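You operate a simulated robot arm through the tools that you are given. There is no shell and no other tool. Be economical: measure what you need, move in short steps, check, and stop when the job is done.

The job below is to be done with a simulated two-armed robot. You get a single attempt, and the scene is never put back.

TASK
Wipe up the spill on the top of the short parts bench with the white towel and put it back.
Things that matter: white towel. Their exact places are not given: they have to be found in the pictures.

It is judged by the outcome, as a careful person would: the job done as asked, and still so three seconds after it is handed in. It fails if anything else is knocked over, pushed out of place, dropped, spilled or broken. Flat cloth is picked up by pressing the open fingertips on it (5 to 10 N) and closing them slowly along it; thin cloth reads only 2 to 8 mm in the jaws.

THE ROBOT
Two 7-joint arms with two-finger parallel grippers on one trunk, on a base that drives. Base frame: it is fixed to the floor where the robot stands at the start and does not move with it; the origin is under the middle of the robot, x ahead of it, y to its left, z up; the surface under the hand at the start is at about z = 0.72. Readings come in m, degrees, newtons and seconds.
The left shoulder is at the start at [0.05, 0.168, 1.032], the right one opposite. With the tool pointing down near the work surface each hand reaches from about 0.2 to 0.66 m from the robot's upright axis, wherever it stands, measured 20 degrees to its own side. Payload 1.57 kg a hand.
The tool frame of a hand sits at the grasp point between the pads (the TCP): z along the fingers, y along the line on which they close. The tips reach 0.03 m beyond it. Largest opening 0.08 m; finger width 0.017, thickness 0.012; the body of the gripper, 0.04 by 0.082 m, starts 0.08 m behind the TCP.
Orientation is that of the tool frame in the base frame, as a unit quaternion [w, x, y, z]. With the fingers straight down and closing along the base's y, the tool's x points along the base's -x, its y along +y and its z along -z.

THE INTERFACE
- The arms move only by the tool move_arm. It takes "left_series", "right_series" or both (then of equal length, played together; a hand with none holds still); each is text: rows parted by semicolons, each of 7 numbers parted by spaces: the shift along the base's x, y, z in units of 30 mm (1.0 is 30 mm), then the turn, a rotation vector about the base's x, y, z in units of 6 degrees (1.0 is 6 degrees), then the gripper command, from -1 (fully open) to 1 (shut), values between in proportion. In form: tx ty tz wx wy wz claw; .... A call has 1 to 12 rows; each row shifts and turns the commanded pose from where the row before left it. A call with a number of a shift or a turn outside -1 to 1 is refused whole. Rows are played at 5 a second. More than 0.05 m and 8.6 degrees between two rows, or a gripper value outside its range, and nothing of the call is played. Where a pose cannot be reached the arm comes as near as it can. A force on the tool above 40 N (or 10 N above the force at the start of the call, whichever is more), or a blocked arm, ends the call early, and 0.2 s more pass. Each finger travels about 0.045 m/s and halts on what it meets, pressing with about 27 N; the grip force reading is that of the motor and also rises with nothing between the fingers. The clock runs only during rows and for 0.2 s after the last one: add rows that do not move to give the fingers time. It gives the time, the measured TCP pose, the force on the tool (base axes), the opening and the grip force at its end, in the units of the frame above (readings bear some noise), with the torque about the TCP (base axes, N m) and any sound that the robot's microphone picked up.
- Cameras (640 x 400 px; columns grow to the right, rows downward): "scene" is now at [0.1165, 0.0298, 1.25]; the picture's right is [0.33, -0.95, 0.00], its down [-0.62, -0.21, -0.76] and it looks along [0.72, 0.25, -0.65] (base axes); focal length 289 px, centre (320, 200). "left" rides on the left gripper at [0.072, 0.007, -0.122] in its tool frame; the picture's right is [-0.09, 1.00, 0.00], its down [-0.84, -0.08, -0.54] and it looks along [-0.54, -0.05, 0.84] (tool axes); focal length 238 px, centre (320, 200). "right" rides on the right gripper at [0.072, -0.007, -0.122] in its tool frame; the picture's right is [0.09, 1.00, 0.00], its down [-0.84, 0.08, -0.54] and it looks along [-0.54, 0.05, 0.84] (tool axes); focal length 238 px, centre (320, 200).
- camera(camera): a new picture of that camera. No time passes.
- slide_trunk(by): slides the trunk up (or, below 0, down) by that many m; the arms and the scene camera ride with it, the base frame stays. It gives what a move gives, with no picture.
- roll_base(legs): drives the robot by 1 to 6 legs, each [ahead, left, turn to the left] in m, m and degrees, along the robot's own axes; the way and the turn of a leg run together, so that a leg with both is an arc; at most 1.5 m and 180 degrees a leg. The arms and the cameras ride along, it lands a little off, and it stops where it bumps. It gives what a move gives.
- aim_head(pan, tilt): turns the head with the scene camera to pan (to the left, within 80 degrees either way) and tilt (down, from -29 to 69), counted from straight ahead of the robot. It gives what a move gives.
- pixel_to_xyz(camera, pixels): for up to 12 pixels [column, row] of the newest picture of that camera ("zoom" is the newest enlarged one), the place [x, y, z] in the base frame of the surface seen there, good to about 0.002 m, but the place of the scene camera against the robot may be out by one fixed shift of up to 0.025 m in any direction. No time passes.
- close_up(camera, box): a new picture of the part [left, top, right, bottom] of that camera's present view, enlarged. No time passes.
- sign_off(): hands the job in; it is judged then, once.

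Go step by step. Measure first, check grasps and placings, and put right what went wrong. The budget is 80 turns and 70 pictures, counting those below and the enlarged ones. Unless the task says otherwise, let go and move clear before handing in, and close with one line.

The tools are called after "Call:" as name(argument=value, ...) on one line, values as JSON. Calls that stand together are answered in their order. move_arm: Moves the arms, as the interface text tells. Its arguments: {"type":"object","properties":{"left_series":{"type":"string"},"right_series":{"type":"string"}},"required":[]} The other tools are called the same way: slide_trunk (by) slides the trunk up or down; roll_base (legs) drives the base; aim_head (pan, tilt) turns the head that bears the scene camera; camera (camera) takes a picture; pixel_to_xyz (camera, pixels) gives the place of the surface under pixels of a picture; close_up (camera, box) takes an enlarged picture of a part of a camera's view; sign_off () hands the job in.

At the start:

```text
t: 0.0
left_eef_pos: [0.3817, 0.4375, 0.9467]
left_tcp_rot: [0.0, 0.0, 1.0, 0.0]
left_force: [0.5, 1.2, 1.3]
left_torque: [0.0, 0.02, -0.02]
left_grip_width: 0.08
left_finger_force: 0.1
right_eef_pos: [0.4089, -0.0343, 0.933]
right_tcp_rot: [-0.001, -0.001, 1.0, 0.001]
right_force: [-0.5, 0.3, -0.2]
right_torque: [0.0, 0.0, 0.01]
right_grip_width: 0.0799
right_finger_force: 0.0
trunk travel left (down, up): [-0.2, 0.243]
robot x, y, heading: [-0.0033, -0.0005, -0.1]
head pan, tilt: [19.1, 40.7]
```

scene: 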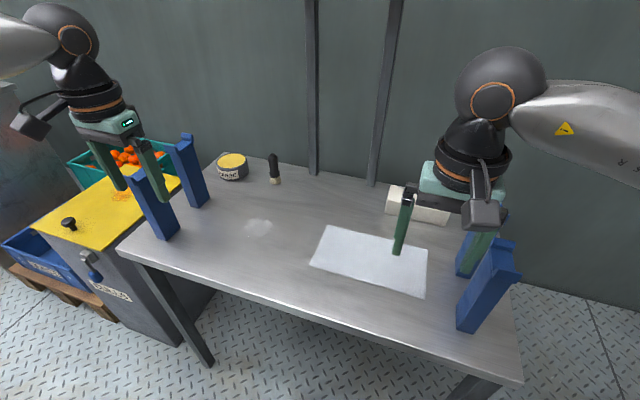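
right: 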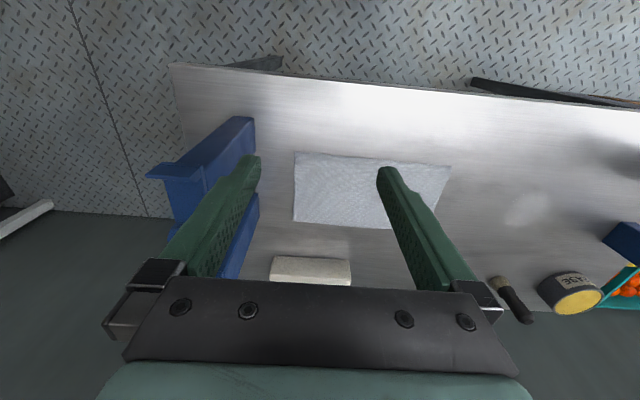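
left: 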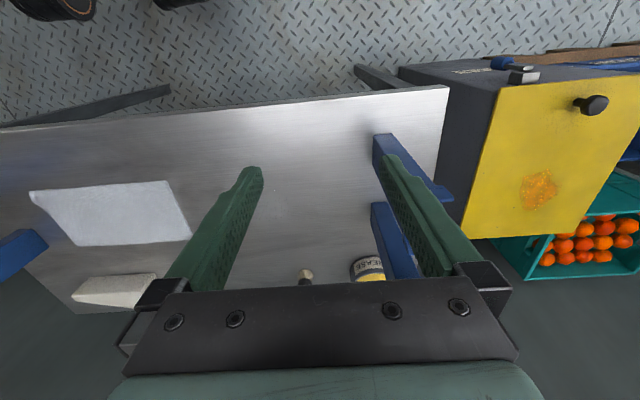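

The pictures show a white towel near (370,260), a pale spot on the steel table at (258,228) and an orange stain on the yellow-topped unit at (122,196). I need to work out which of these is the "short parts bench", so I'll enlarge the view and measure.

Call:
close_up(camera="scene", box=[0, 130, 220, 330])

Call:
close_up(camera="scene", box=[200, 130, 520, 330])

Call:
pixel_to_xyz(camera="scene", pixels=[[122, 196], [40, 213], [100, 248], [258, 228], [328, 227], [428, 250], [424, 295], [310, 262], [70, 222], [520, 380], [122, 252], [420, 205]])

```text
2.00 times, centred on (110, 230) of scene
```

zoom: 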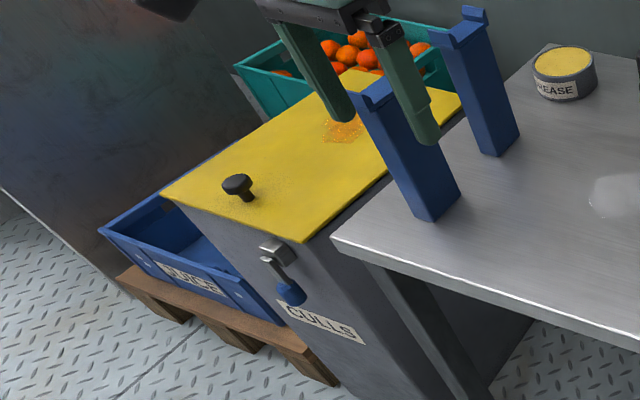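

```text
2.00 times, centred on (360, 230) of scene
```

zoom: 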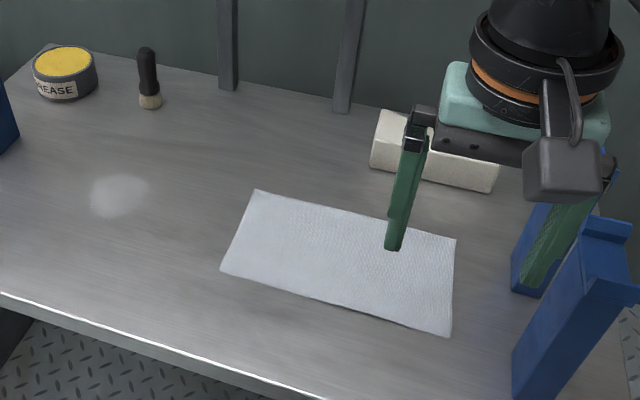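

```text
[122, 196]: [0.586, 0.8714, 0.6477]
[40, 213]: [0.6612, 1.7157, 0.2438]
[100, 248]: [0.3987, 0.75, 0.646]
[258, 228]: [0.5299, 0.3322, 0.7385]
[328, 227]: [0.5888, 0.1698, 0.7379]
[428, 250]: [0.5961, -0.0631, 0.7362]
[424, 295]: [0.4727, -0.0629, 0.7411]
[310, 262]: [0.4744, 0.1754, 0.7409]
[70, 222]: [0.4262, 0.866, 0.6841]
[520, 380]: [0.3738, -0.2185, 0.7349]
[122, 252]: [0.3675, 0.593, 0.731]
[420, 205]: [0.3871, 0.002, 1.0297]
```

The steel table with the pale spot looks like the likely bench, but another one may be nearby. I'll look around before deciding.

Call:
aim_head(pan=-60, tilt=30)

Call:
camera(camera="scene")

Call:
aim_head(pan=75, tilt=30)

Call:
camera(camera="scene")

Call:
aim_head(pan=10, tilt=10)

Call:
camera(camera="scene")

```text
t: 1.5
left_eef_pos: [0.3819, 0.4377, 0.947]
left_tcp_rot: [0.0, -0.001, 1.0, 0.0]
left_force: [-0.4, 0.4, -0.7]
left_torque: [0.01, -0.03, -0.01]
left_grip_width: 0.0801
left_finger_force: 0.0
right_eef_pos: [0.4096, -0.0356, 0.9325]
right_tcp_rot: [0.0, 0.0, 1.0, 0.0]
right_force: [-0.2, 0.0, 0.5]
right_torque: [0.05, 0.01, 0.02]
right_grip_width: 0.0802
right_finger_force: 0.1
trunk travel left (down, up): [-0.2, 0.243]
robot x, y, heading: [0.0025, -0.0001, 0.2]
head pan, tilt: [-60.0, 30.0]
```

```text
64 pictures are left
```

scene: 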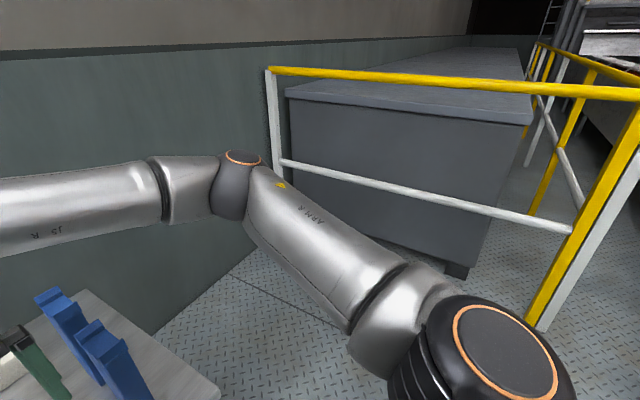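

```text
t: 3.7
left_eef_pos: [0.3814, 0.4373, 0.9467]
left_tcp_rot: [0.0, 0.0, 1.0, -0.001]
left_force: [-1.4, 0.7, -0.7]
left_torque: [0.02, 0.01, -0.04]
left_grip_width: 0.0804
left_finger_force: 0.1
right_eef_pos: [0.4096, -0.0343, 0.9329]
right_tcp_rot: [-0.001, 0.001, 1.0, 0.0]
right_force: [0.6, -0.4, 0.2]
right_torque: [0.0, -0.04, 0.01]
right_grip_width: 0.0801
right_finger_force: 0.0
trunk travel left (down, up): [-0.2, 0.243]
robot x, y, heading: [0.0002, -0.0026, -0.1]
head pan, tilt: [75.0, 30.0]
```

```text
63 pictures are left
```

scene: 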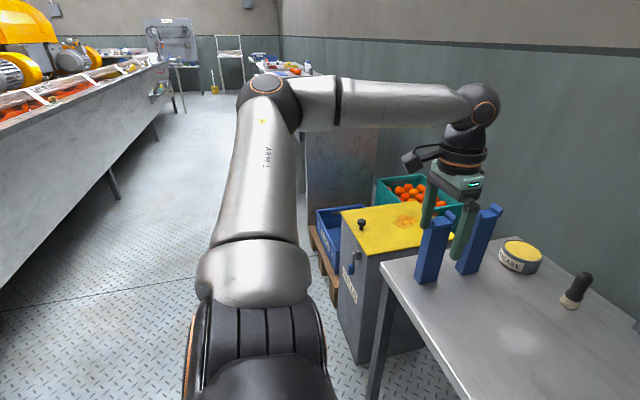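

```text
t: 5.0
left_eef_pos: [0.3814, 0.4372, 0.9483]
left_tcp_rot: [0.0, 0.0, 1.0, 0.0]
left_force: [-0.1, 0.1, -0.6]
left_torque: [0.02, 0.02, -0.01]
left_grip_width: 0.0798
left_finger_force: 0.0
right_eef_pos: [0.4092, -0.0342, 0.9326]
right_tcp_rot: [0.0, 0.0, 1.0, 0.0]
right_force: [0.4, -0.3, 0.4]
right_torque: [0.01, -0.02, -0.01]
right_grip_width: 0.0796
right_finger_force: 0.1
trunk travel left (down, up): [-0.2, 0.243]
robot x, y, heading: [-0.0012, 0.0023, -0.0]
head pan, tilt: [10.0, 10.0]
```

```text
62 pictures are left
```

scene: 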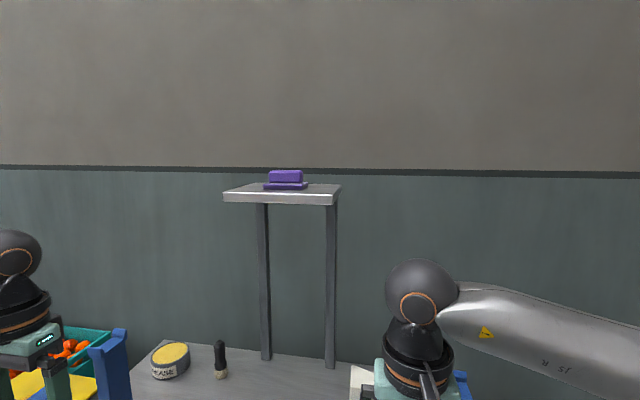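

The steel table in front of me is the only parts bench carrying a spill, at about (0.53,0.33), and the yellow unit is a culls bin lid. The scene camera carries an offset, so I'll measure the towel and spill through the wrist cameras.

Call:
camera(camera="right")

Call:
pixel_to_xyz(camera="right", pixels=[[296, 153], [294, 222], [449, 167], [385, 226], [525, 208], [340, 190], [350, 235], [310, 258], [250, 120], [500, 282], [543, 192], [503, 220]])

Call:
close_up(camera="right", box=[440, 140, 640, 265])

```text
61 pictures are left
```

right: 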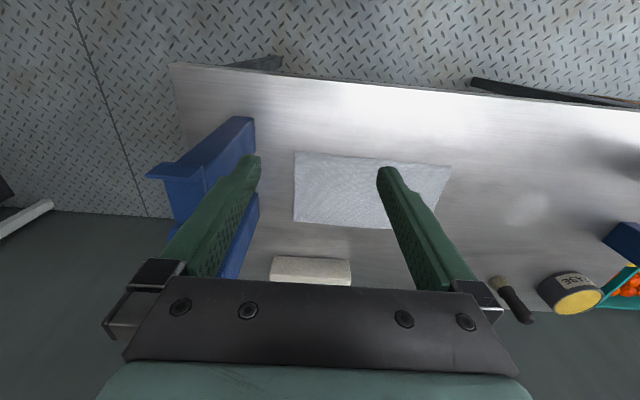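

```text
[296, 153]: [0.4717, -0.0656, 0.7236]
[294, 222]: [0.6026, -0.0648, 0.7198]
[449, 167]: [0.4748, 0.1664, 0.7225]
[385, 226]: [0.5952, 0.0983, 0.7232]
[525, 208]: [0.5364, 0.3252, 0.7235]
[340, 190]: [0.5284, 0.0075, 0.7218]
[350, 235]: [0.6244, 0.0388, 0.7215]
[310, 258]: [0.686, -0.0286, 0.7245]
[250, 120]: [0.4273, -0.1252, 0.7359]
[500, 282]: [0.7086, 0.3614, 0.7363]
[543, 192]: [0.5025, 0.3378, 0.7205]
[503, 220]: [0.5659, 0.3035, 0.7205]
```

```text
3.20 times, centred on (540, 202) of right
```

zoom: 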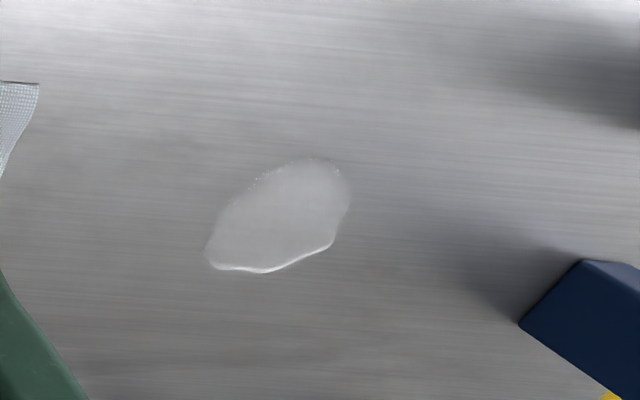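

The bench top reads z≈0.7205 and the towel spans x 0.472–0.60, y −0.065–0.167. I'll get the edges of the spill and the heights of the blue stands so I can keep clear of them.

Call:
pixel_to_xyz(camera="zoom", pixels=[[207, 262], [350, 190], [310, 157], [262, 272], [335, 245], [235, 205], [280, 215], [523, 320], [38, 84]])

Call:
aim_head(pan=19, tilt=45)

Call:
camera(camera="scene")

```text
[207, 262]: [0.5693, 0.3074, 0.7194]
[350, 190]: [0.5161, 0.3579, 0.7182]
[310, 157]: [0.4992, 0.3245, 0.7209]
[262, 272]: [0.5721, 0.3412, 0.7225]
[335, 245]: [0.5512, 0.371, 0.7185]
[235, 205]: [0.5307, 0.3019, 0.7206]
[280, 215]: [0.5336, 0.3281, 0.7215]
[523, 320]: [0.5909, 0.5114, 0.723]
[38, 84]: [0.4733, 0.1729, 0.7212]
```

```text
t: 6.1
left_eef_pos: [0.3815, 0.438, 0.9473]
left_tcp_rot: [0.0, 0.0, 1.0, 0.0]
left_force: [0.2, -0.3, 0.4]
left_torque: [-0.01, 0.03, 0.03]
left_grip_width: 0.0798
left_finger_force: 0.0
right_eef_pos: [0.4106, -0.0352, 0.9321]
right_tcp_rot: [-0.001, 0.0, 1.0, 0.0]
right_force: [0.0, -0.6, -1.0]
right_torque: [-0.01, 0.0, -0.02]
right_grip_width: 0.0799
right_finger_force: 0.0
trunk travel left (down, up): [-0.2, 0.243]
robot x, y, heading: [-0.0012, 0.0009, 0.1]
head pan, tilt: [19.0, 45.0]
```

```text
59 pictures are left
```

scene: 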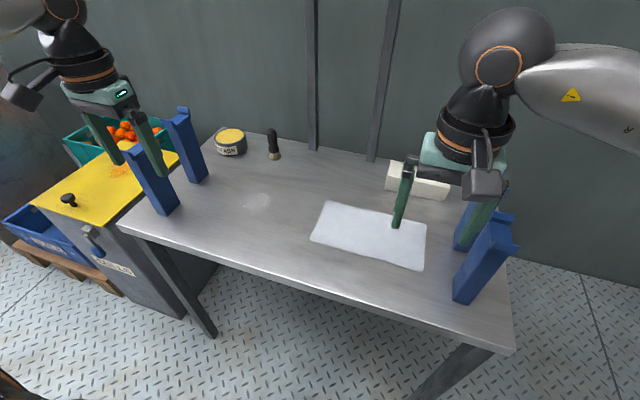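

The spill spans x 0.50–0.572, y 0.302–0.371. I'll move the right arm up and aside, and bring the left hand above the towel's left part with the opening slightly narrowed.

Call:
move_arm(left_series="0 0 0 0 0 0 -1;0.47 -0.965 0 0 0 0 -1;0.47 -0.965 0 0 0 0 -1;0.47 -0.965 0 0 0 0 -1;0.47 -0.965 0 0 0 0 -1;0.47 -0.965 0 0 0 0 -1;0.47 -0.965 0 0 0 0 -0.5;0.47 -0.965 0 0 0 0 -0.5;0.47 -0.965 0 0 0 0 -0.5;0.47 -0.965 0 0 0 0 -0.5;0.47 -0.965 0 0 0 0 -0.5;0.47 -0.965 0 0 0 0 -0.5", right_series="0 0 1 0 0 0 -1;0 0 1 0 0 0 -1;0 0 1 0 0 0 -1;0 -0.7 0 0 0 0 -1;0 -0.7 0 0 0 0 -1;0 -0.7 0 0 0 0 -1;0 -0.7 0 0 0 0 -1;0 -0.7 0 0 0 0 -1;0 -0.7 0 0 0 0 -1;0 0 0 0 0 0 -1;0 0 0 0 0 0 -1;0 0 0 0 0 0 -1")

Call:
camera(camera="left")

```text
t: 8.7
left_eef_pos: [0.4862, 0.1733, 0.9422]
left_tcp_rot: [0.001, 0.0, 1.0, -0.001]
left_force: [-0.1, 0.3, -0.1]
left_torque: [0.02, -0.01, 0.03]
left_grip_width: 0.0599
left_finger_force: 0.0
left hand out of reach, approached as far as the arm can: row 10, 11, 12
right_eef_pos: [0.4079, -0.1605, 1.0233]
right_tcp_rot: [0.0, 0.0, 1.0, 0.001]
right_force: [0.3, 0.3, -0.1]
right_torque: [0.0, 0.01, -0.01]
right_grip_width: 0.0798
right_finger_force: 0.0
trunk travel left (down, up): [-0.2, 0.243]
robot x, y, heading: [0.0, 0.003, 0.0]
head pan, tilt: [19.0, 45.0]
```

```text
58 pictures are left
```

left: 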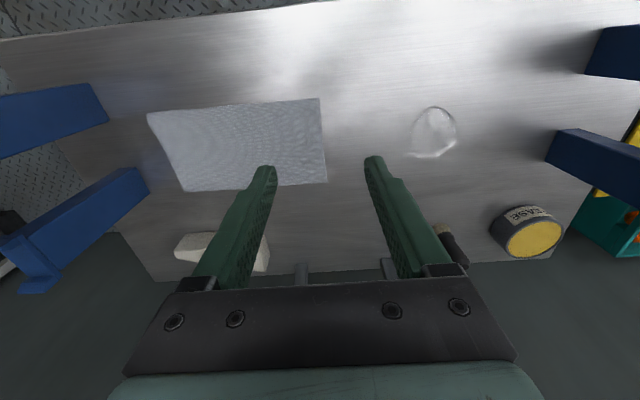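

The left hand stopped at (0.486, 0.173), which is its reach limit. I'll drive the base a little forward and to the left so that both towel and spill are in comfortable reach.

Call:
roll_base(legs=[[0.09, 0.06, 0]])

```text
t: 9.9
left_eef_pos: [0.5759, 0.2342, 0.9436]
left_tcp_rot: [0.0, -0.002, 1.0, -0.001]
left_force: [0.4, 0.1, 0.0]
left_torque: [0.02, 0.01, -0.01]
left_grip_width: 0.06
left_finger_force: 0.1
right_eef_pos: [0.4981, -0.1004, 1.0227]
right_tcp_rot: [0.0, -0.001, 1.0, 0.0]
right_force: [1.1, -0.1, 0.7]
right_torque: [-0.01, 0.04, -0.01]
right_grip_width: 0.0799
right_finger_force: 0.0
trunk travel left (down, up): [-0.2, 0.243]
robot x, y, heading: [0.0897, 0.0596, 0.2]
head pan, tilt: [19.0, 45.0]
```

The base is in place with no bump. Next I'll move the left hand over the grasp spot at (0.536, 0.12) and lower it to z≈0.80.

Call:
move_arm(left_series="-0.33 -0.95 0 0 0 0 -0.5;-0.33 -0.95 0 0 0 0 -0.5;-0.33 -0.95 0 0 0 0 -0.5;-0.33 -0.95 0 0 0 0 -0.5;0 0 -0.95 0 0 0 -0.5;0 0 -0.95 0 0 0 -0.5;0 0 -0.95 0 0 0 -0.5;0 0 -0.95 0 0 0 -0.5;0 0 -0.95 0 0 0 -0.5;0 0 0 0 0 0 -0.5")

Call:
camera(camera="left")

```text
t: 12.1
left_eef_pos: [0.4883, 0.2004, 0.8007]
left_tcp_rot: [0.001, 0.0, 1.0, -0.001]
left_force: [-0.2, 0.1, -0.1]
left_torque: [0.02, 0.0, -0.01]
left_grip_width: 0.0601
left_finger_force: 0.1
left hand out of reach, approached as far as the arm can: row 1, 2, 3, 4, 6, 7, 8, 9
right_eef_pos: [0.4975, -0.0997, 1.0234]
right_tcp_rot: [0.0, -0.001, 1.0, -0.001]
right_force: [0.7, -0.3, 0.2]
right_torque: [0.02, 0.0, 0.01]
right_grip_width: 0.0798
right_finger_force: 0.0
trunk travel left (down, up): [-0.2, 0.243]
robot x, y, heading: [0.0903, 0.062, 0.2]
head pan, tilt: [19.0, 45.0]
```

```text
57 pictures are left
```

left: 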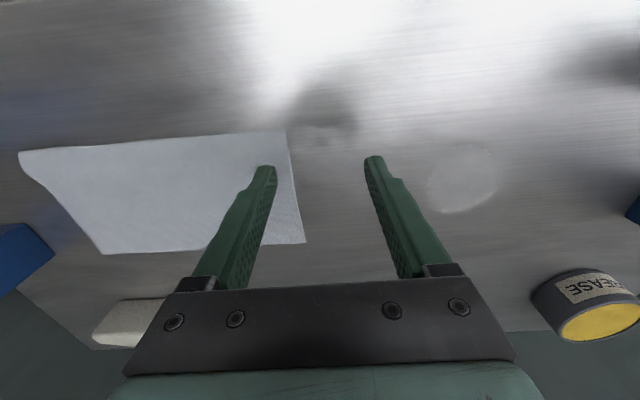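

The left hand is limited inward, at about 19° from the base axis. I'll drive the base to the right and slightly forward, which carries the hand toward the towel.

Call:
roll_base(legs=[[0.05, -0.09, 0]])

```text
t: 13.5
left_eef_pos: [0.5388, 0.113, 0.8012]
left_tcp_rot: [0.001, 0.0, 1.0, -0.001]
left_force: [0.2, -0.8, 0.0]
left_torque: [0.02, 0.03, -0.02]
left_grip_width: 0.0598
left_finger_force: 0.1
right_eef_pos: [0.5487, -0.1877, 1.0234]
right_tcp_rot: [0.0, 0.0, 1.0, 0.0]
right_force: [0.4, -0.3, 0.5]
right_torque: [0.0, 0.01, -0.02]
right_grip_width: 0.0801
right_finger_force: 0.1
trunk travel left (down, up): [-0.2, 0.243]
robot x, y, heading: [0.1402, -0.0247, -0.1]
head pan, tilt: [19.0, 45.0]
```

The hand is now at (0.539, 0.113) above the towel. I'll go down close to contact, checking the pose.

Call:
move_arm(left_series="0 0.2 -0.5 0 0 0 -0.5;0 0 -0.5 0 0 0 -0.5;0 0 -0.4 0 0 0 -0.5;0 0 0 0 0 0 -0.5")

Call:
camera(camera="left")

```text
t: 14.5
left_eef_pos: [0.5342, 0.1291, 0.7664]
left_tcp_rot: [0.002, 0.0, 1.0, -0.003]
left_force: [0.1, 0.8, 0.4]
left_torque: [-0.02, -0.03, 0.0]
left_grip_width: 0.0599
left_finger_force: 0.0
left hand out of reach, approached as far as the arm can: row 2, 3
right_eef_pos: [0.5498, -0.1876, 1.0235]
right_tcp_rot: [0.0, -0.001, 1.0, 0.001]
right_force: [-0.7, 0.1, 0.9]
right_torque: [0.0, 0.0, 0.05]
right_grip_width: 0.0799
right_finger_force: 0.0
trunk travel left (down, up): [-0.2, 0.243]
robot x, y, heading: [0.1438, -0.026, -0.2]
head pan, tilt: [19.0, 45.0]
```

```text
56 pictures are left
```

left: 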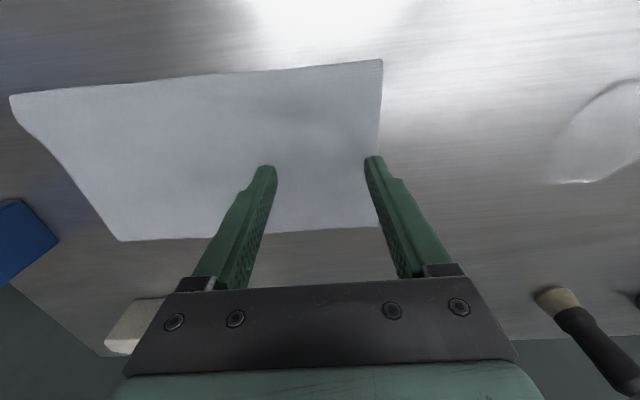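

The reach still falls a bit short inward and pushed the hand out to y 0.129. I'll raise slightly, then move the base a further 6 cm to the right.

Call:
move_arm(left_series="0 0 1 0 0 0 -0.5;0 0 0 0 0 0 -0.5")

Call:
roll_base(legs=[[0, -0.07, 0]])

Call:
move_arm(left_series="0 0.95 0 0 0 0 -0.5;0 0.95 0 0 0 0 -0.5;0 0 0 0 0 0 -0.5")

```text
t: 15.1
left_eef_pos: [0.5343, 0.1304, 0.7959]
left_tcp_rot: [0.0, -0.001, 1.0, -0.002]
left_force: [0.6, -0.1, -0.3]
left_torque: [-0.02, 0.01, -0.02]
left_grip_width: 0.0601
left_finger_force: 0.0
right_eef_pos: [0.5489, -0.1887, 1.0235]
right_tcp_rot: [0.0, 0.0, 1.0, 0.0]
right_force: [0.4, -0.6, 0.2]
right_torque: [0.0, 0.01, -0.02]
right_grip_width: 0.0801
right_finger_force: 0.1
trunk travel left (down, up): [-0.2, 0.243]
robot x, y, heading: [0.1387, -0.0288, -0.2]
head pan, tilt: [19.0, 45.0]
```

```text
t: 16.2
left_eef_pos: [0.5288, 0.1118, 0.795]
left_tcp_rot: [0.001, -0.004, 1.0, -0.001]
left_force: [0.3, -0.2, 0.5]
left_torque: [0.02, 0.01, -0.02]
left_grip_width: 0.0599
left_finger_force: 0.1
right_eef_pos: [0.5465, -0.209, 1.0242]
right_tcp_rot: [-0.001, -0.003, 1.0, 0.0]
right_force: [0.9, 1.4, 0.7]
right_torque: [0.02, 0.04, -0.02]
right_grip_width: 0.08
right_finger_force: 0.1
trunk travel left (down, up): [-0.2, 0.243]
robot x, y, heading: [0.1342, -0.0499, 0.5]
head pan, tilt: [19.0, 45.0]
stopped in leg 1: the robot was blocked; the commanded pose is now the measured one
```

```text
t: 17.0
left_eef_pos: [0.5284, 0.1699, 0.7941]
left_tcp_rot: [0.001, -0.003, 1.0, -0.002]
left_force: [-0.3, -0.3, 0.4]
left_torque: [-0.01, -0.01, -0.02]
left_grip_width: 0.06
left_finger_force: 0.2
right_eef_pos: [0.5449, -0.2068, 1.0238]
right_tcp_rot: [0.0, -0.004, 1.0, 0.001]
right_force: [0.4, -0.1, -0.6]
right_torque: [0.0, -0.02, -0.01]
right_grip_width: 0.0798
right_finger_force: 0.1
trunk travel left (down, up): [-0.2, 0.243]
robot x, y, heading: [0.1351, -0.0525, 0.5]
head pan, tilt: [19.0, 45.0]
```

The drive was blocked after 2 cm, so I need to see what was bumped. I'll look with the head to the right and down, and over the bench.

Call:
aim_head(pan=-30, tilt=60)

Call:
camera(camera="scene")

Call:
aim_head(pan=19, tilt=45)

Call:
camera(camera="scene")

Call:
camera(camera="right")

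```text
t: 18.1
left_eef_pos: [0.5281, 0.1704, 0.795]
left_tcp_rot: [0.001, -0.004, 1.0, -0.002]
left_force: [0.6, -0.1, -0.2]
left_torque: [0.01, -0.01, -0.01]
left_grip_width: 0.0597
left_finger_force: 0.0
right_eef_pos: [0.5448, -0.2077, 1.0233]
right_tcp_rot: [0.0, -0.004, 1.0, -0.001]
right_force: [-0.3, 0.4, 0.0]
right_torque: [-0.02, 0.01, -0.02]
right_grip_width: 0.0798
right_finger_force: 0.1
trunk travel left (down, up): [-0.2, 0.243]
robot x, y, heading: [0.1364, -0.0483, 0.2]
head pan, tilt: [-30.0, 60.0]
```

```text
55 pictures are left
```

scene: 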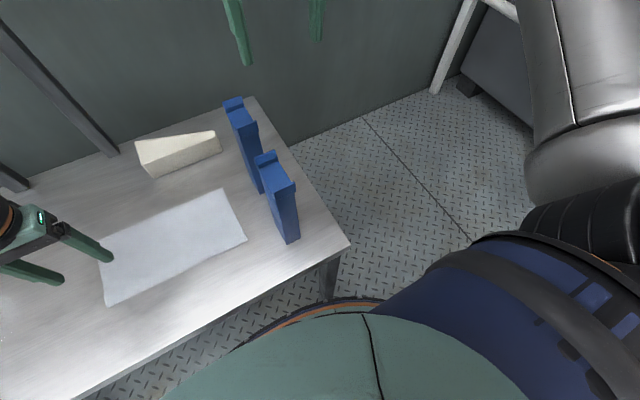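

```text
t: 19.3
left_eef_pos: [0.5273, 0.169, 0.7938]
left_tcp_rot: [0.001, -0.004, 1.0, -0.001]
left_force: [-0.1, 1.1, -0.4]
left_torque: [0.01, -0.02, 0.01]
left_grip_width: 0.0601
left_finger_force: 0.1
right_eef_pos: [0.546, -0.207, 1.0237]
right_tcp_rot: [0.001, -0.003, 1.0, 0.0]
right_force: [0.0, 0.2, -0.6]
right_torque: [-0.01, 0.0, -0.01]
right_grip_width: 0.0802
right_finger_force: 0.1
trunk travel left (down, up): [-0.2, 0.243]
robot x, y, heading: [0.1365, -0.0475, 0.4]
head pan, tilt: [19.0, 45.0]
```

```text
54 pictures are left
```

scene: 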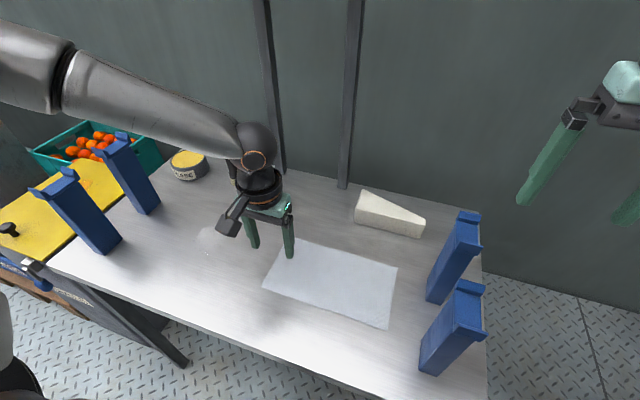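

```text
53 pictures are left
```

right: 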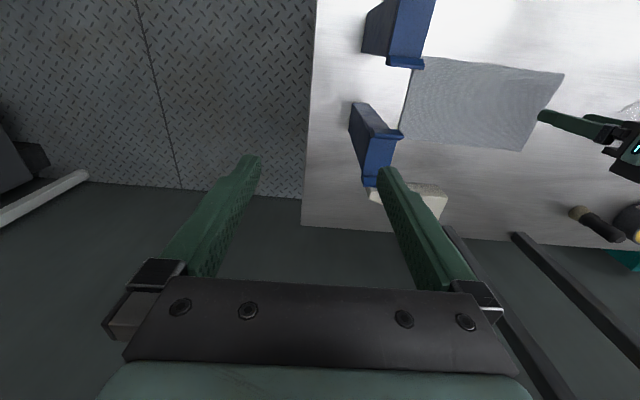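

Everything still stands, and the base seems to have touched the bench's front right leg. I'll back off 3 cm and turn the robot 12° to the right, so the left hand points better at the towel.

Call:
roll_base(legs=[[-0.03, 0.01, 0], [0, 0, -12]])

Call:
camera(camera="left")

```text
t: 20.9
left_eef_pos: [0.536, 0.0925, 0.7946]
left_tcp_rot: [0.001, 0.101, 0.995, -0.001]
left_force: [-0.8, 0.1, 0.6]
left_torque: [-0.04, 0.01, -0.03]
left_grip_width: 0.06
left_finger_force: 0.0
right_eef_pos: [0.4755, -0.2799, 1.0227]
right_tcp_rot: [0.0, 0.102, 0.995, 0.0]
right_force: [-0.7, 0.5, -0.1]
right_torque: [0.0, -0.02, 0.03]
right_grip_width: 0.0798
right_finger_force: 0.1
trunk travel left (down, up): [-0.2, 0.243]
robot x, y, heading: [0.1067, -0.0388, -11.7]
head pan, tilt: [19.0, 45.0]
```

```text
52 pictures are left
```

left: 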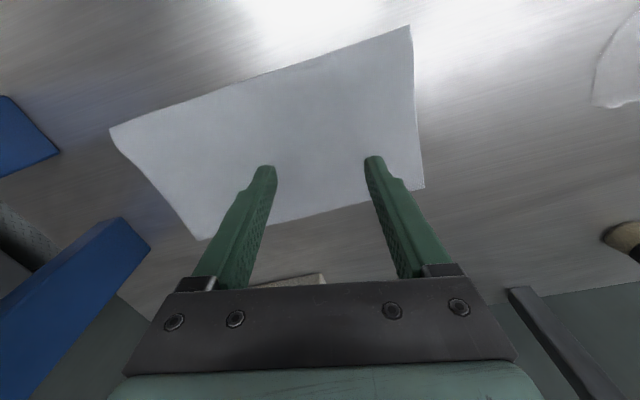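

I'll measure the towel's corners again to confirm nothing moved.

Call:
pixel_to_xyz(camera="left", pixels=[[407, 29], [422, 186], [114, 131], [203, 236], [600, 75], [320, 120], [450, 250]])

Call:
move_arm(left_series="0 0.5 0 0 0 1 -0.5;0 0.4 0 0 0 1 -0.5;0 0 -0.5 0 0 0 -0.5;0 0 -0.4 0 0 0 -0.5;0 0 0 0 0 0 -0.5")

```text
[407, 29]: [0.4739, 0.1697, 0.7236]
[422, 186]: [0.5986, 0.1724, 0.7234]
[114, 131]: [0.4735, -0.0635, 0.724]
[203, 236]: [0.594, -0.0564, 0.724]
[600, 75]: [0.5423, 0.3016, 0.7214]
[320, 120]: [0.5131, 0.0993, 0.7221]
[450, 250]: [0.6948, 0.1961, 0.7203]
```

```text
t: 22.1
left_eef_pos: [0.5376, 0.1208, 0.7668]
left_tcp_rot: [0.002, -0.003, 1.0, -0.001]
left_force: [0.4, 0.0, -0.8]
left_torque: [0.01, 0.01, -0.01]
left_grip_width: 0.0597
left_finger_force: 0.0
right_eef_pos: [0.4745, -0.279, 1.0233]
right_tcp_rot: [0.0, 0.102, 0.995, 0.0]
right_force: [-0.2, 0.6, -0.7]
right_torque: [0.0, -0.03, 0.0]
right_grip_width: 0.0798
right_finger_force: 0.1
trunk travel left (down, up): [-0.2, 0.243]
robot x, y, heading: [0.107, -0.0398, -11.7]
head pan, tilt: [19.0, 45.0]
```

Nothing moved, and the hand sits at (0.538, 0.121, 0.767), fully reachable. I'll now press down gently.

Call:
move_arm(left_series="0 0 -0.3 0 0 0 -0.5;0 0 -0.15 0 0 0 -0.5;0 0 -0.07 0 0 0 -0.5;0 0 0 0 0 0 -0.5")

```text
t: 23.1
left_eef_pos: [0.536, 0.1207, 0.7523]
left_tcp_rot: [0.002, -0.003, 1.0, -0.001]
left_force: [0.3, 2.1, 8.6]
left_torque: [0.31, 0.01, -0.03]
left_grip_width: 0.0604
left_finger_force: 0.0
right_eef_pos: [0.4738, -0.2804, 1.0223]
right_tcp_rot: [0.0, 0.102, 0.995, 0.0]
right_force: [-0.2, -0.2, 0.4]
right_torque: [0.03, 0.0, 0.01]
right_grip_width: 0.0798
right_finger_force: 0.0
trunk travel left (down, up): [-0.2, 0.243]
robot x, y, heading: [0.1101, -0.0386, -11.5]
head pan, tilt: [19.0, 45.0]
```

The tips press with 8.6 N, which is in range. I'll close slowly along the cloth.

Call:
move_arm(left_series="0 0 0 0 0 0 -0.35;0 0 0 0 0 0 -0.2;0 0 0 0 0 0 -0.05;0 0 0 0 0 0 0.1;0 0 0 0 0 0 0.25;0 0 0 0 0 0 0.4;0 0 0 0 0 0 0.55;0 0 0 0 0 0 0.7;0 0 0 0 0 0 0.85;0 0 0 0 0 0 1;0 0 0 0 0 0 1;0 0 0 0 0 0 1")

Call:
camera(camera="left")

```text
t: 25.7
left_eef_pos: [0.5355, 0.1195, 0.7519]
left_tcp_rot: [0.002, -0.003, 1.0, 0.0]
left_force: [-0.5, 2.0, 12.3]
left_torque: [0.16, 0.04, -0.03]
left_grip_width: 0.0034
left_finger_force: 24.6
right_eef_pos: [0.473, -0.2799, 1.024]
right_tcp_rot: [-0.001, 0.102, 0.995, 0.001]
right_force: [0.4, 0.0, 0.7]
right_torque: [-0.01, -0.01, -0.02]
right_grip_width: 0.08
right_finger_force: 0.0
trunk travel left (down, up): [-0.2, 0.243]
robot x, y, heading: [0.1079, -0.0425, -11.4]
head pan, tilt: [19.0, 45.0]
```

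```text
51 pictures are left
```

left: 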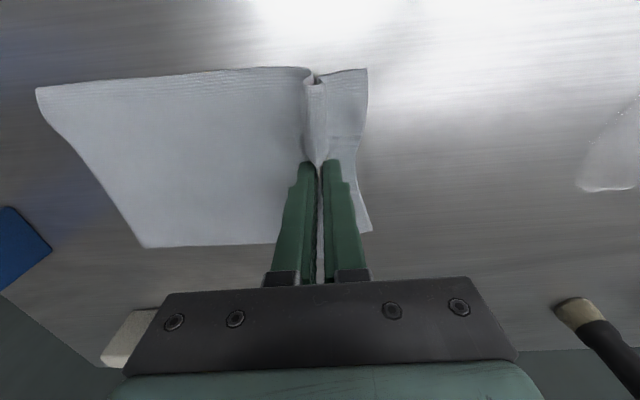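

The grip reads 3.4 mm, so the cloth fold is held. I'll drag it lightly along +y across the spill.

Call:
move_arm(left_series="0 0 0.03 0 0 0 1;0 0.5 0 0 0 0 1;0 0.6 0 0 0 0 1;0 0.6 0 0 0 0 1;0 0.6 0 0 0 0 1;0 0.6 0 0 0 0 1;0 0.6 0 0 0 0 1;0 0.6 0 0 0 0 1;0 0.6 0 0 0 0 1;0 0 0 0 0 0 1")

Call:
camera(camera="left")

```text
t: 27.9
left_eef_pos: [0.5361, 0.2613, 0.7525]
left_tcp_rot: [0.001, -0.004, 1.0, -0.001]
left_force: [0.1, -1.6, 3.5]
left_torque: [0.02, 0.01, 0.01]
left_grip_width: 0.004
left_finger_force: 25.1
right_eef_pos: [0.4754, -0.2806, 1.0227]
right_tcp_rot: [-0.001, 0.102, 0.995, -0.001]
right_force: [-0.3, 0.8, -0.6]
right_torque: [-0.01, 0.01, 0.04]
right_grip_width: 0.0799
right_finger_force: 0.1
trunk travel left (down, up): [-0.2, 0.243]
robot x, y, heading: [0.1062, -0.043, -11.6]
head pan, tilt: [19.0, 45.0]
```

```text
50 pictures are left
```

left: 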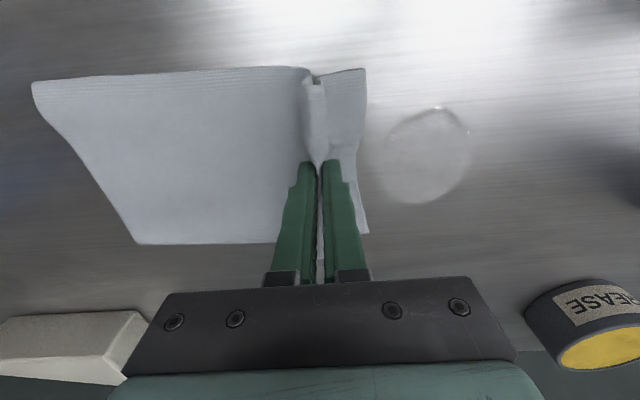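

The towel follows flat, with its edge now just before the spill. I'll carry on across it with slightly more pressure.

Call:
move_arm(left_series="0 0.4 -0.03 0 0 0 1;0 0.5 0 0 0 0 1;0 0.5 0 0 0 0 1;0 0.5 0 0 0 0 1;0 0.5 0 0 0 0 1;0 0.5 0 0 0 0 1;0 0.5 0 0 0 0 1;0 0.5 0 0 0 0 1;0 0.5 0 0 0 0 1;0 0 0 0 0 0 1")

Call:
camera(camera="left")

Call:
camera(camera="scene")

```text
t: 30.1
left_eef_pos: [0.5351, 0.3934, 0.7531]
left_tcp_rot: [0.001, -0.004, 1.0, -0.002]
left_force: [-0.5, -1.6, 2.0]
left_torque: [-0.02, 0.0, -0.02]
left_grip_width: 0.0036
left_finger_force: 24.2
right_eef_pos: [0.4744, -0.2816, 1.0235]
right_tcp_rot: [0.0, 0.103, 0.995, 0.0]
right_force: [0.4, 1.5, 0.1]
right_torque: [-0.01, -0.01, 0.0]
right_grip_width: 0.0799
right_finger_force: 0.1
trunk travel left (down, up): [-0.2, 0.243]
robot x, y, heading: [0.1056, -0.0394, -11.5]
head pan, tilt: [19.0, 45.0]
```

```text
49 pictures are left
```

left: 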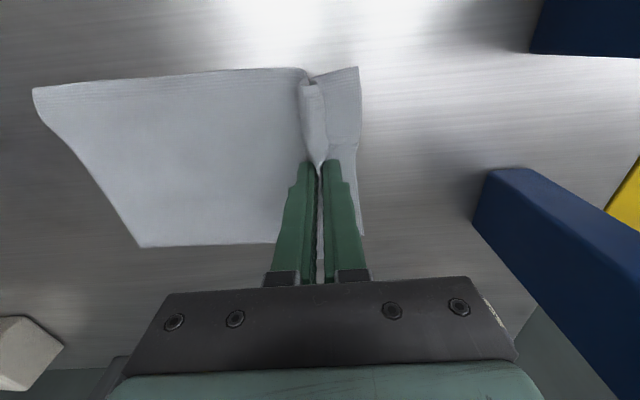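

```text
48 pictures are left
```

scene: 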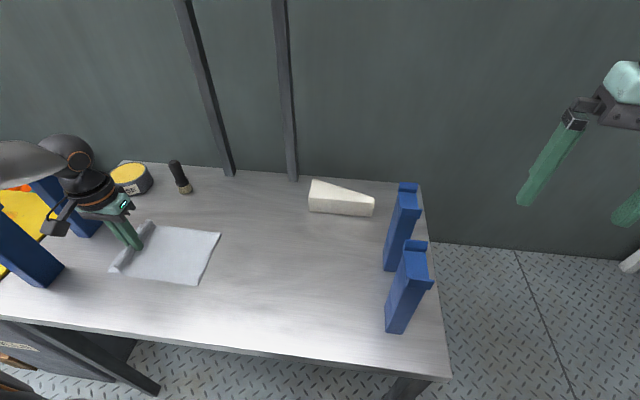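

The towel now lies over the spill area, about y 0.17–0.42. I'll lift it straight up and look at what is left underneath.

Call:
move_arm(left_series="0 0 0.7 0 0 0 1;0 0 0.8 0 0 0 1;0 0 0.8 0 0 0 1;0 0 0.8 0 0 0 1;0 0 0.8 0 0 0 1;0 0 0.8 0 0 0 1;0 0 0.8 0 0 0 1;0 0 0.8 0 0 0 1;0 0 0.8 0 0 0 1;0 0 0 0 0 0 1;0 0 0 0 0 0 1")

Call:
camera(camera="scene")

Call:
camera(camera="left")

```text
t: 32.5
left_eef_pos: [0.5356, 0.3927, 0.9639]
left_tcp_rot: [0.0, -0.003, 1.0, -0.001]
left_force: [-0.6, -0.8, -0.5]
left_torque: [-0.02, 0.05, 0.0]
left_grip_width: 0.0036
left_finger_force: 24.2
right_eef_pos: [0.4752, -0.2807, 1.0237]
right_tcp_rot: [0.0, 0.102, 0.995, -0.001]
right_force: [-0.1, -0.3, 0.3]
right_torque: [0.0, 0.0, -0.02]
right_grip_width: 0.0799
right_finger_force: 0.1
trunk travel left (down, up): [-0.2, 0.243]
robot x, y, heading: [0.1043, -0.0393, -11.8]
head pan, tilt: [19.0, 45.0]
```

```text
47 pictures are left
```

scene: 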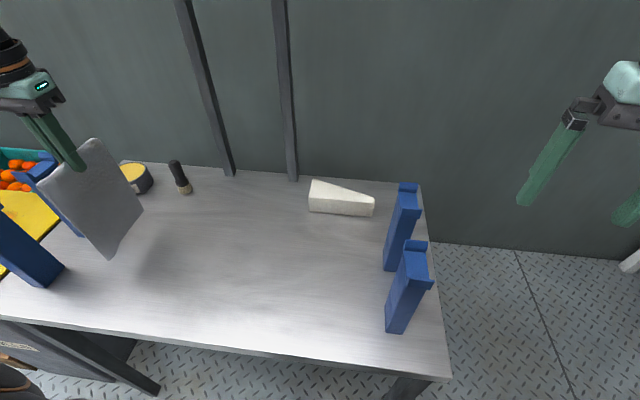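

```text
46 pictures are left
```

left: 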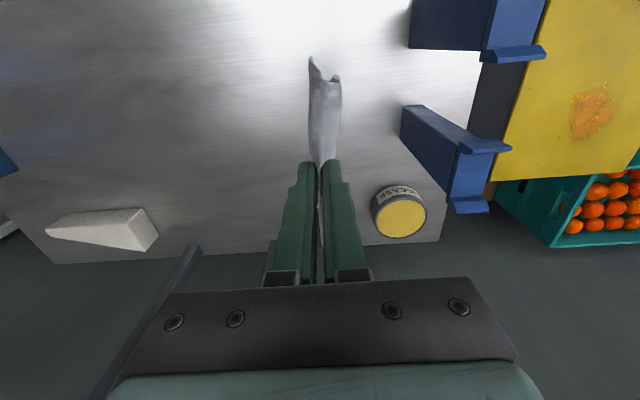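

The towel hangs freely and the area where the spill was looks clean. I'll move the hand aside (-y) and enlarge the view of that area.

Call:
move_arm(left_series="0 -0.9 0 0 0 0 1;0 -0.9 0 0 0 0 1;0 -0.9 0 0 0 0 1;0 -0.9 0 0 0 0 1;0 -0.9 0 0 0 0 1;0 -0.5 0 0 0 0 1;0 0 0 0 0 0 1;0 0 0 0 0 0 1")

Call:
aim_head(pan=40, tilt=45)

Call:
camera(camera="scene")

Call:
close_up(camera="left", box=[320, 20, 560, 170])

```text
t: 34.3
left_eef_pos: [0.536, 0.2416, 0.965]
left_tcp_rot: [0.001, -0.003, 1.0, -0.001]
left_force: [0.4, -0.3, 0.5]
left_torque: [-0.01, 0.02, -0.03]
left_grip_width: 0.0036
left_finger_force: 24.9
right_eef_pos: [0.4748, -0.2799, 1.0231]
right_tcp_rot: [0.001, 0.102, 0.995, 0.0]
right_force: [0.3, 0.0, 0.1]
right_torque: [0.03, 0.0, 0.05]
right_grip_width: 0.08
right_finger_force: 0.0
trunk travel left (down, up): [-0.2, 0.243]
robot x, y, heading: [0.1078, -0.0427, -11.9]
head pan, tilt: [19.0, 45.0]
```

```text
t: 35.2
left_eef_pos: [0.5376, 0.2416, 0.9648]
left_tcp_rot: [0.001, -0.004, 1.0, -0.002]
left_force: [-0.3, -0.5, 0.8]
left_torque: [-0.03, 0.01, 0.01]
left_grip_width: 0.0037
left_finger_force: 24.3
right_eef_pos: [0.475, -0.2798, 1.0232]
right_tcp_rot: [0.0, 0.102, 0.995, 0.0]
right_force: [0.4, -0.3, -0.5]
right_torque: [0.03, 0.01, -0.02]
right_grip_width: 0.0798
right_finger_force: 0.0
trunk travel left (down, up): [-0.2, 0.243]
robot x, y, heading: [0.1078, -0.0371, -11.4]
head pan, tilt: [40.0, 45.0]
```

```text
45 pictures are left
```

scene: 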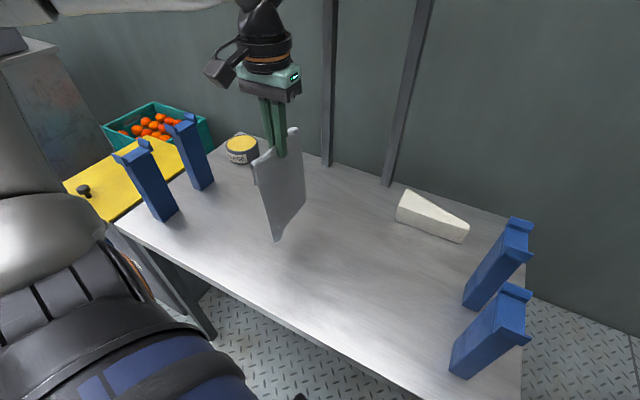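

```text
2.67 times, centred on (440, 95) of left
```

zoom: 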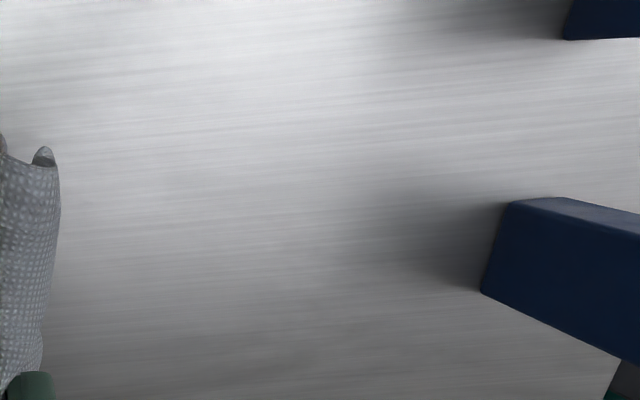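

The surface there looks clean. I'll confirm that the enlarged view really covers the spill's coordinates.

Call:
pixel_to_xyz(camera="zoom", pixels=[[100, 60], [100, 250], [300, 150], [200, 200], [480, 295]])

Call:
close_up(camera="scene", box=[160, 150, 320, 250])

Call:
pixel_to_xyz(camera="zoom", pixels=[[320, 200], [340, 120], [180, 200], [250, 280]])

```text
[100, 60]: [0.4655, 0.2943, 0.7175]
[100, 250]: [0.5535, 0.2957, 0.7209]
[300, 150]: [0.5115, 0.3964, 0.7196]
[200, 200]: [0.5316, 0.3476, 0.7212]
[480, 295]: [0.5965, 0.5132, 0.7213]
```

```text
4.00 times, centred on (240, 200) of scene
```

zoom: 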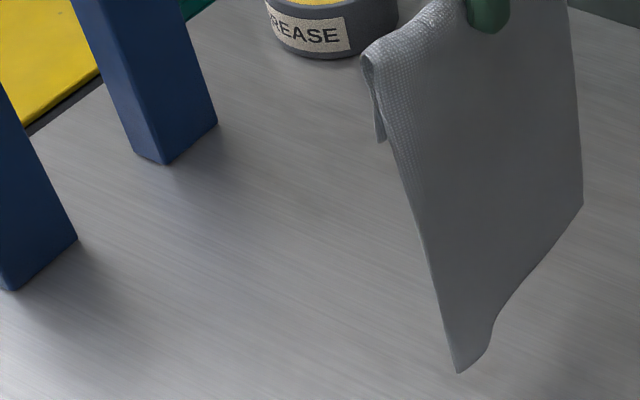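

```text
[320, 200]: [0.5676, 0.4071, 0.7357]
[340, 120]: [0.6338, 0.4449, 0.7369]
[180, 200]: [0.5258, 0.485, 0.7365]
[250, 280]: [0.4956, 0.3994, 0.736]
```

The spill spot is clean: zoom (200,200) reads (0.53,0.35) on bare metal. To lay the towel back I need to reach y≈-0.04, so I'll raise it a bit and turn the base further right.

Call:
move_arm(left_series="0 0 0.8 0 0 0 1;0 0 0.8 0 0 0 1;0 0 0 0 0 0 1")

Call:
roll_base(legs=[[0, 0, -14]])

Call:
aim_head(pan=20, tilt=50)

Call:
camera(camera="scene")

```text
t: 36.0
left_eef_pos: [0.5364, 0.2403, 1.011]
left_tcp_rot: [0.0, -0.003, 1.0, -0.002]
left_force: [0.7, 0.0, 0.4]
left_torque: [0.03, -0.01, 0.0]
left_grip_width: 0.0035
left_finger_force: 24.5
right_eef_pos: [0.4747, -0.2806, 1.0242]
right_tcp_rot: [0.0, 0.102, 0.995, 0.0]
right_force: [-0.6, -0.1, 0.4]
right_torque: [0.0, -0.01, -0.02]
right_grip_width: 0.0799
right_finger_force: 0.1
trunk travel left (down, up): [-0.2, 0.243]
robot x, y, heading: [0.1065, -0.0389, -11.6]
head pan, tilt: [40.0, 45.0]
```

```text
t: 37.2
left_eef_pos: [0.5917, 0.13, 1.0109]
left_tcp_rot: [0.001, 0.119, 0.993, -0.002]
left_force: [0.0, 0.8, -1.2]
left_torque: [0.0, -0.02, 0.05]
left_grip_width: 0.0035
left_finger_force: 23.9
right_eef_pos: [0.4044, -0.3617, 1.025]
right_tcp_rot: [0.001, 0.222, 0.975, -0.001]
right_force: [0.2, 0.0, 0.4]
right_torque: [-0.01, 0.01, 0.0]
right_grip_width: 0.0803
right_finger_force: 0.1
trunk travel left (down, up): [-0.2, 0.243]
robot x, y, heading: [0.1077, -0.0402, -25.7]
head pan, tilt: [40.0, 45.0]
```

```text
t: 38.0
left_eef_pos: [0.591, 0.1292, 1.0115]
left_tcp_rot: [0.0, 0.118, 0.993, -0.002]
left_force: [0.8, 0.1, 0.4]
left_torque: [0.0, -0.02, 0.06]
left_grip_width: 0.0034
left_finger_force: 24.2
right_eef_pos: [0.4052, -0.3628, 1.0234]
right_tcp_rot: [0.001, 0.222, 0.975, 0.001]
right_force: [-0.6, -0.2, 0.2]
right_torque: [0.01, -0.01, -0.01]
right_grip_width: 0.0799
right_finger_force: 0.0
trunk travel left (down, up): [-0.2, 0.243]
robot x, y, heading: [0.1116, -0.0397, -25.4]
head pan, tilt: [20.0, 50.0]
```

```text
42 pictures are left
```

scene: 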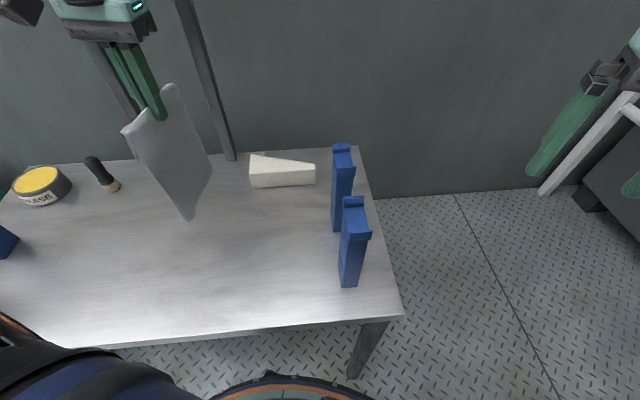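

I'll measure the stand tops and the hanging towel's edges.

Call:
pixel_to_xyz(camera="scene", pixels=[[353, 202], [360, 240], [342, 148], [345, 284], [332, 228], [188, 217], [209, 172], [128, 133], [172, 88], [255, 160], [310, 168], [315, 184]])

```text
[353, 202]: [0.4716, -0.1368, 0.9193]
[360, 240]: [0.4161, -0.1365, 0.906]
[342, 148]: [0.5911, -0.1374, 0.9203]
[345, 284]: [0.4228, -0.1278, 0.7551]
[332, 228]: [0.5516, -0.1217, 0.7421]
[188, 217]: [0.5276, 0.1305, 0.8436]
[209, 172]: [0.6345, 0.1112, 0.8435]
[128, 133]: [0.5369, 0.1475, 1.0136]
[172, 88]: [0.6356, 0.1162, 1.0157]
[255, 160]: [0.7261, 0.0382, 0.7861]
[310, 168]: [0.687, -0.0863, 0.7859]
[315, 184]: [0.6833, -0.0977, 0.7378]
```

The towel hangs 0.154 m below the tips, and the stands' inner faces are at y≈-0.12. I'll move above y≈-0.035, square the hand up and lower until the bottom edge is almost down.

Call:
move_arm(left_series="-0.3 -0.78 0 0 0 0.32 1;-0.3 -0.78 0 0 0 0.33 1;-0.3 -0.78 0 0 0 0.32 1;-0.3 -0.78 0 0 0 0.33 1;-0.3 -0.78 0 0 0 0.32 1;-0.2 -0.78 0 0 0 0.33 1;-0.13 -0.79 0 0 0 0.32 1;0 0 -0.8 0 0 0 1;0 0 -0.8 0 0 0 1;0 0 -0.8 0 0 0 1;0 0 -0.6 0 0 0 1;0 0 0 0 0 0 1")

Call:
camera(camera="scene")

```text
t: 40.6
left_eef_pos: [0.5356, -0.0359, 0.9225]
left_tcp_rot: [0.001, 0.0, 1.0, -0.001]
left_force: [-0.2, -0.1, 0.3]
left_torque: [0.04, -0.02, -0.02]
left_grip_width: 0.0037
left_finger_force: 24.6
right_eef_pos: [0.4051, -0.3603, 1.0241]
right_tcp_rot: [0.001, 0.221, 0.975, 0.001]
right_force: [-0.6, -0.4, 0.7]
right_torque: [0.0, 0.01, 0.0]
right_grip_width: 0.0799
right_finger_force: 0.2
trunk travel left (down, up): [-0.2, 0.243]
robot x, y, heading: [0.1067, -0.0415, -25.5]
head pan, tilt: [20.0, 50.0]
```

```text
41 pictures are left
```

scene: 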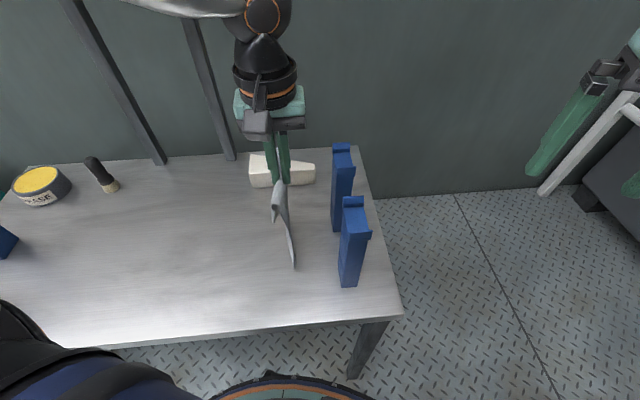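

The lower edge curves toward −y, as wanted. I'll now lower along an arc toward +y, so the towel lies down behind the hand.

Call:
move_arm(left_series="0 0 -0.6 0 0 0 1;0 0.9 -0.2 0 0 0 1;0 0.95 -0.3 0 0 0 1;0 0.9 -0.47 0 0 0 1;0 0.77 -0.63 0 0 0 1;0 0.65 -0.77 0 0 0 1;0 0.5 -0.9 0 0 0 1;0 0.3 -0.95 0 0 0 1;0 0.1 -0.75 0 0 0 1;0 0 0 0 0 0 1")

Call:
camera(camera="scene")

Call:
camera(camera="left")

```text
t: 42.8
left_eef_pos: [0.5368, 0.1175, 0.7547]
left_tcp_rot: [0.002, 0.0, 1.0, -0.002]
left_force: [-1.9, 0.5, 9.4]
left_torque: [0.03, 0.07, -0.03]
left_grip_width: 0.0036
left_finger_force: 24.5
right_eef_pos: [0.4052, -0.3618, 1.0224]
right_tcp_rot: [0.0, 0.222, 0.975, 0.0]
right_force: [0.1, 0.2, 0.6]
right_torque: [0.02, -0.04, 0.01]
right_grip_width: 0.0798
right_finger_force: 0.1
trunk travel left (down, up): [-0.2, 0.243]
robot x, y, heading: [0.1074, -0.0388, -25.7]
head pan, tilt: [20.0, 50.0]
```

```text
40 pictures are left
```

scene: 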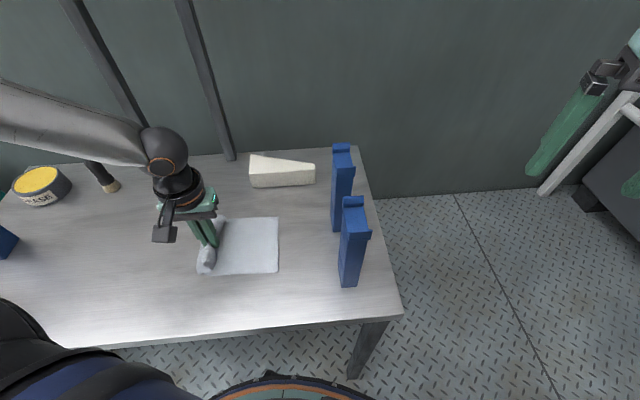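

```text
39 pictures are left
```

left: 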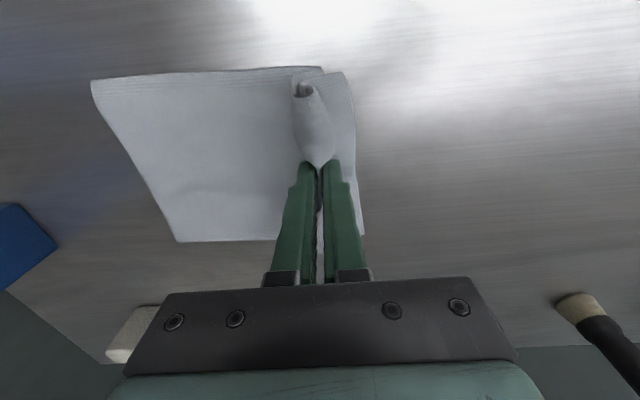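

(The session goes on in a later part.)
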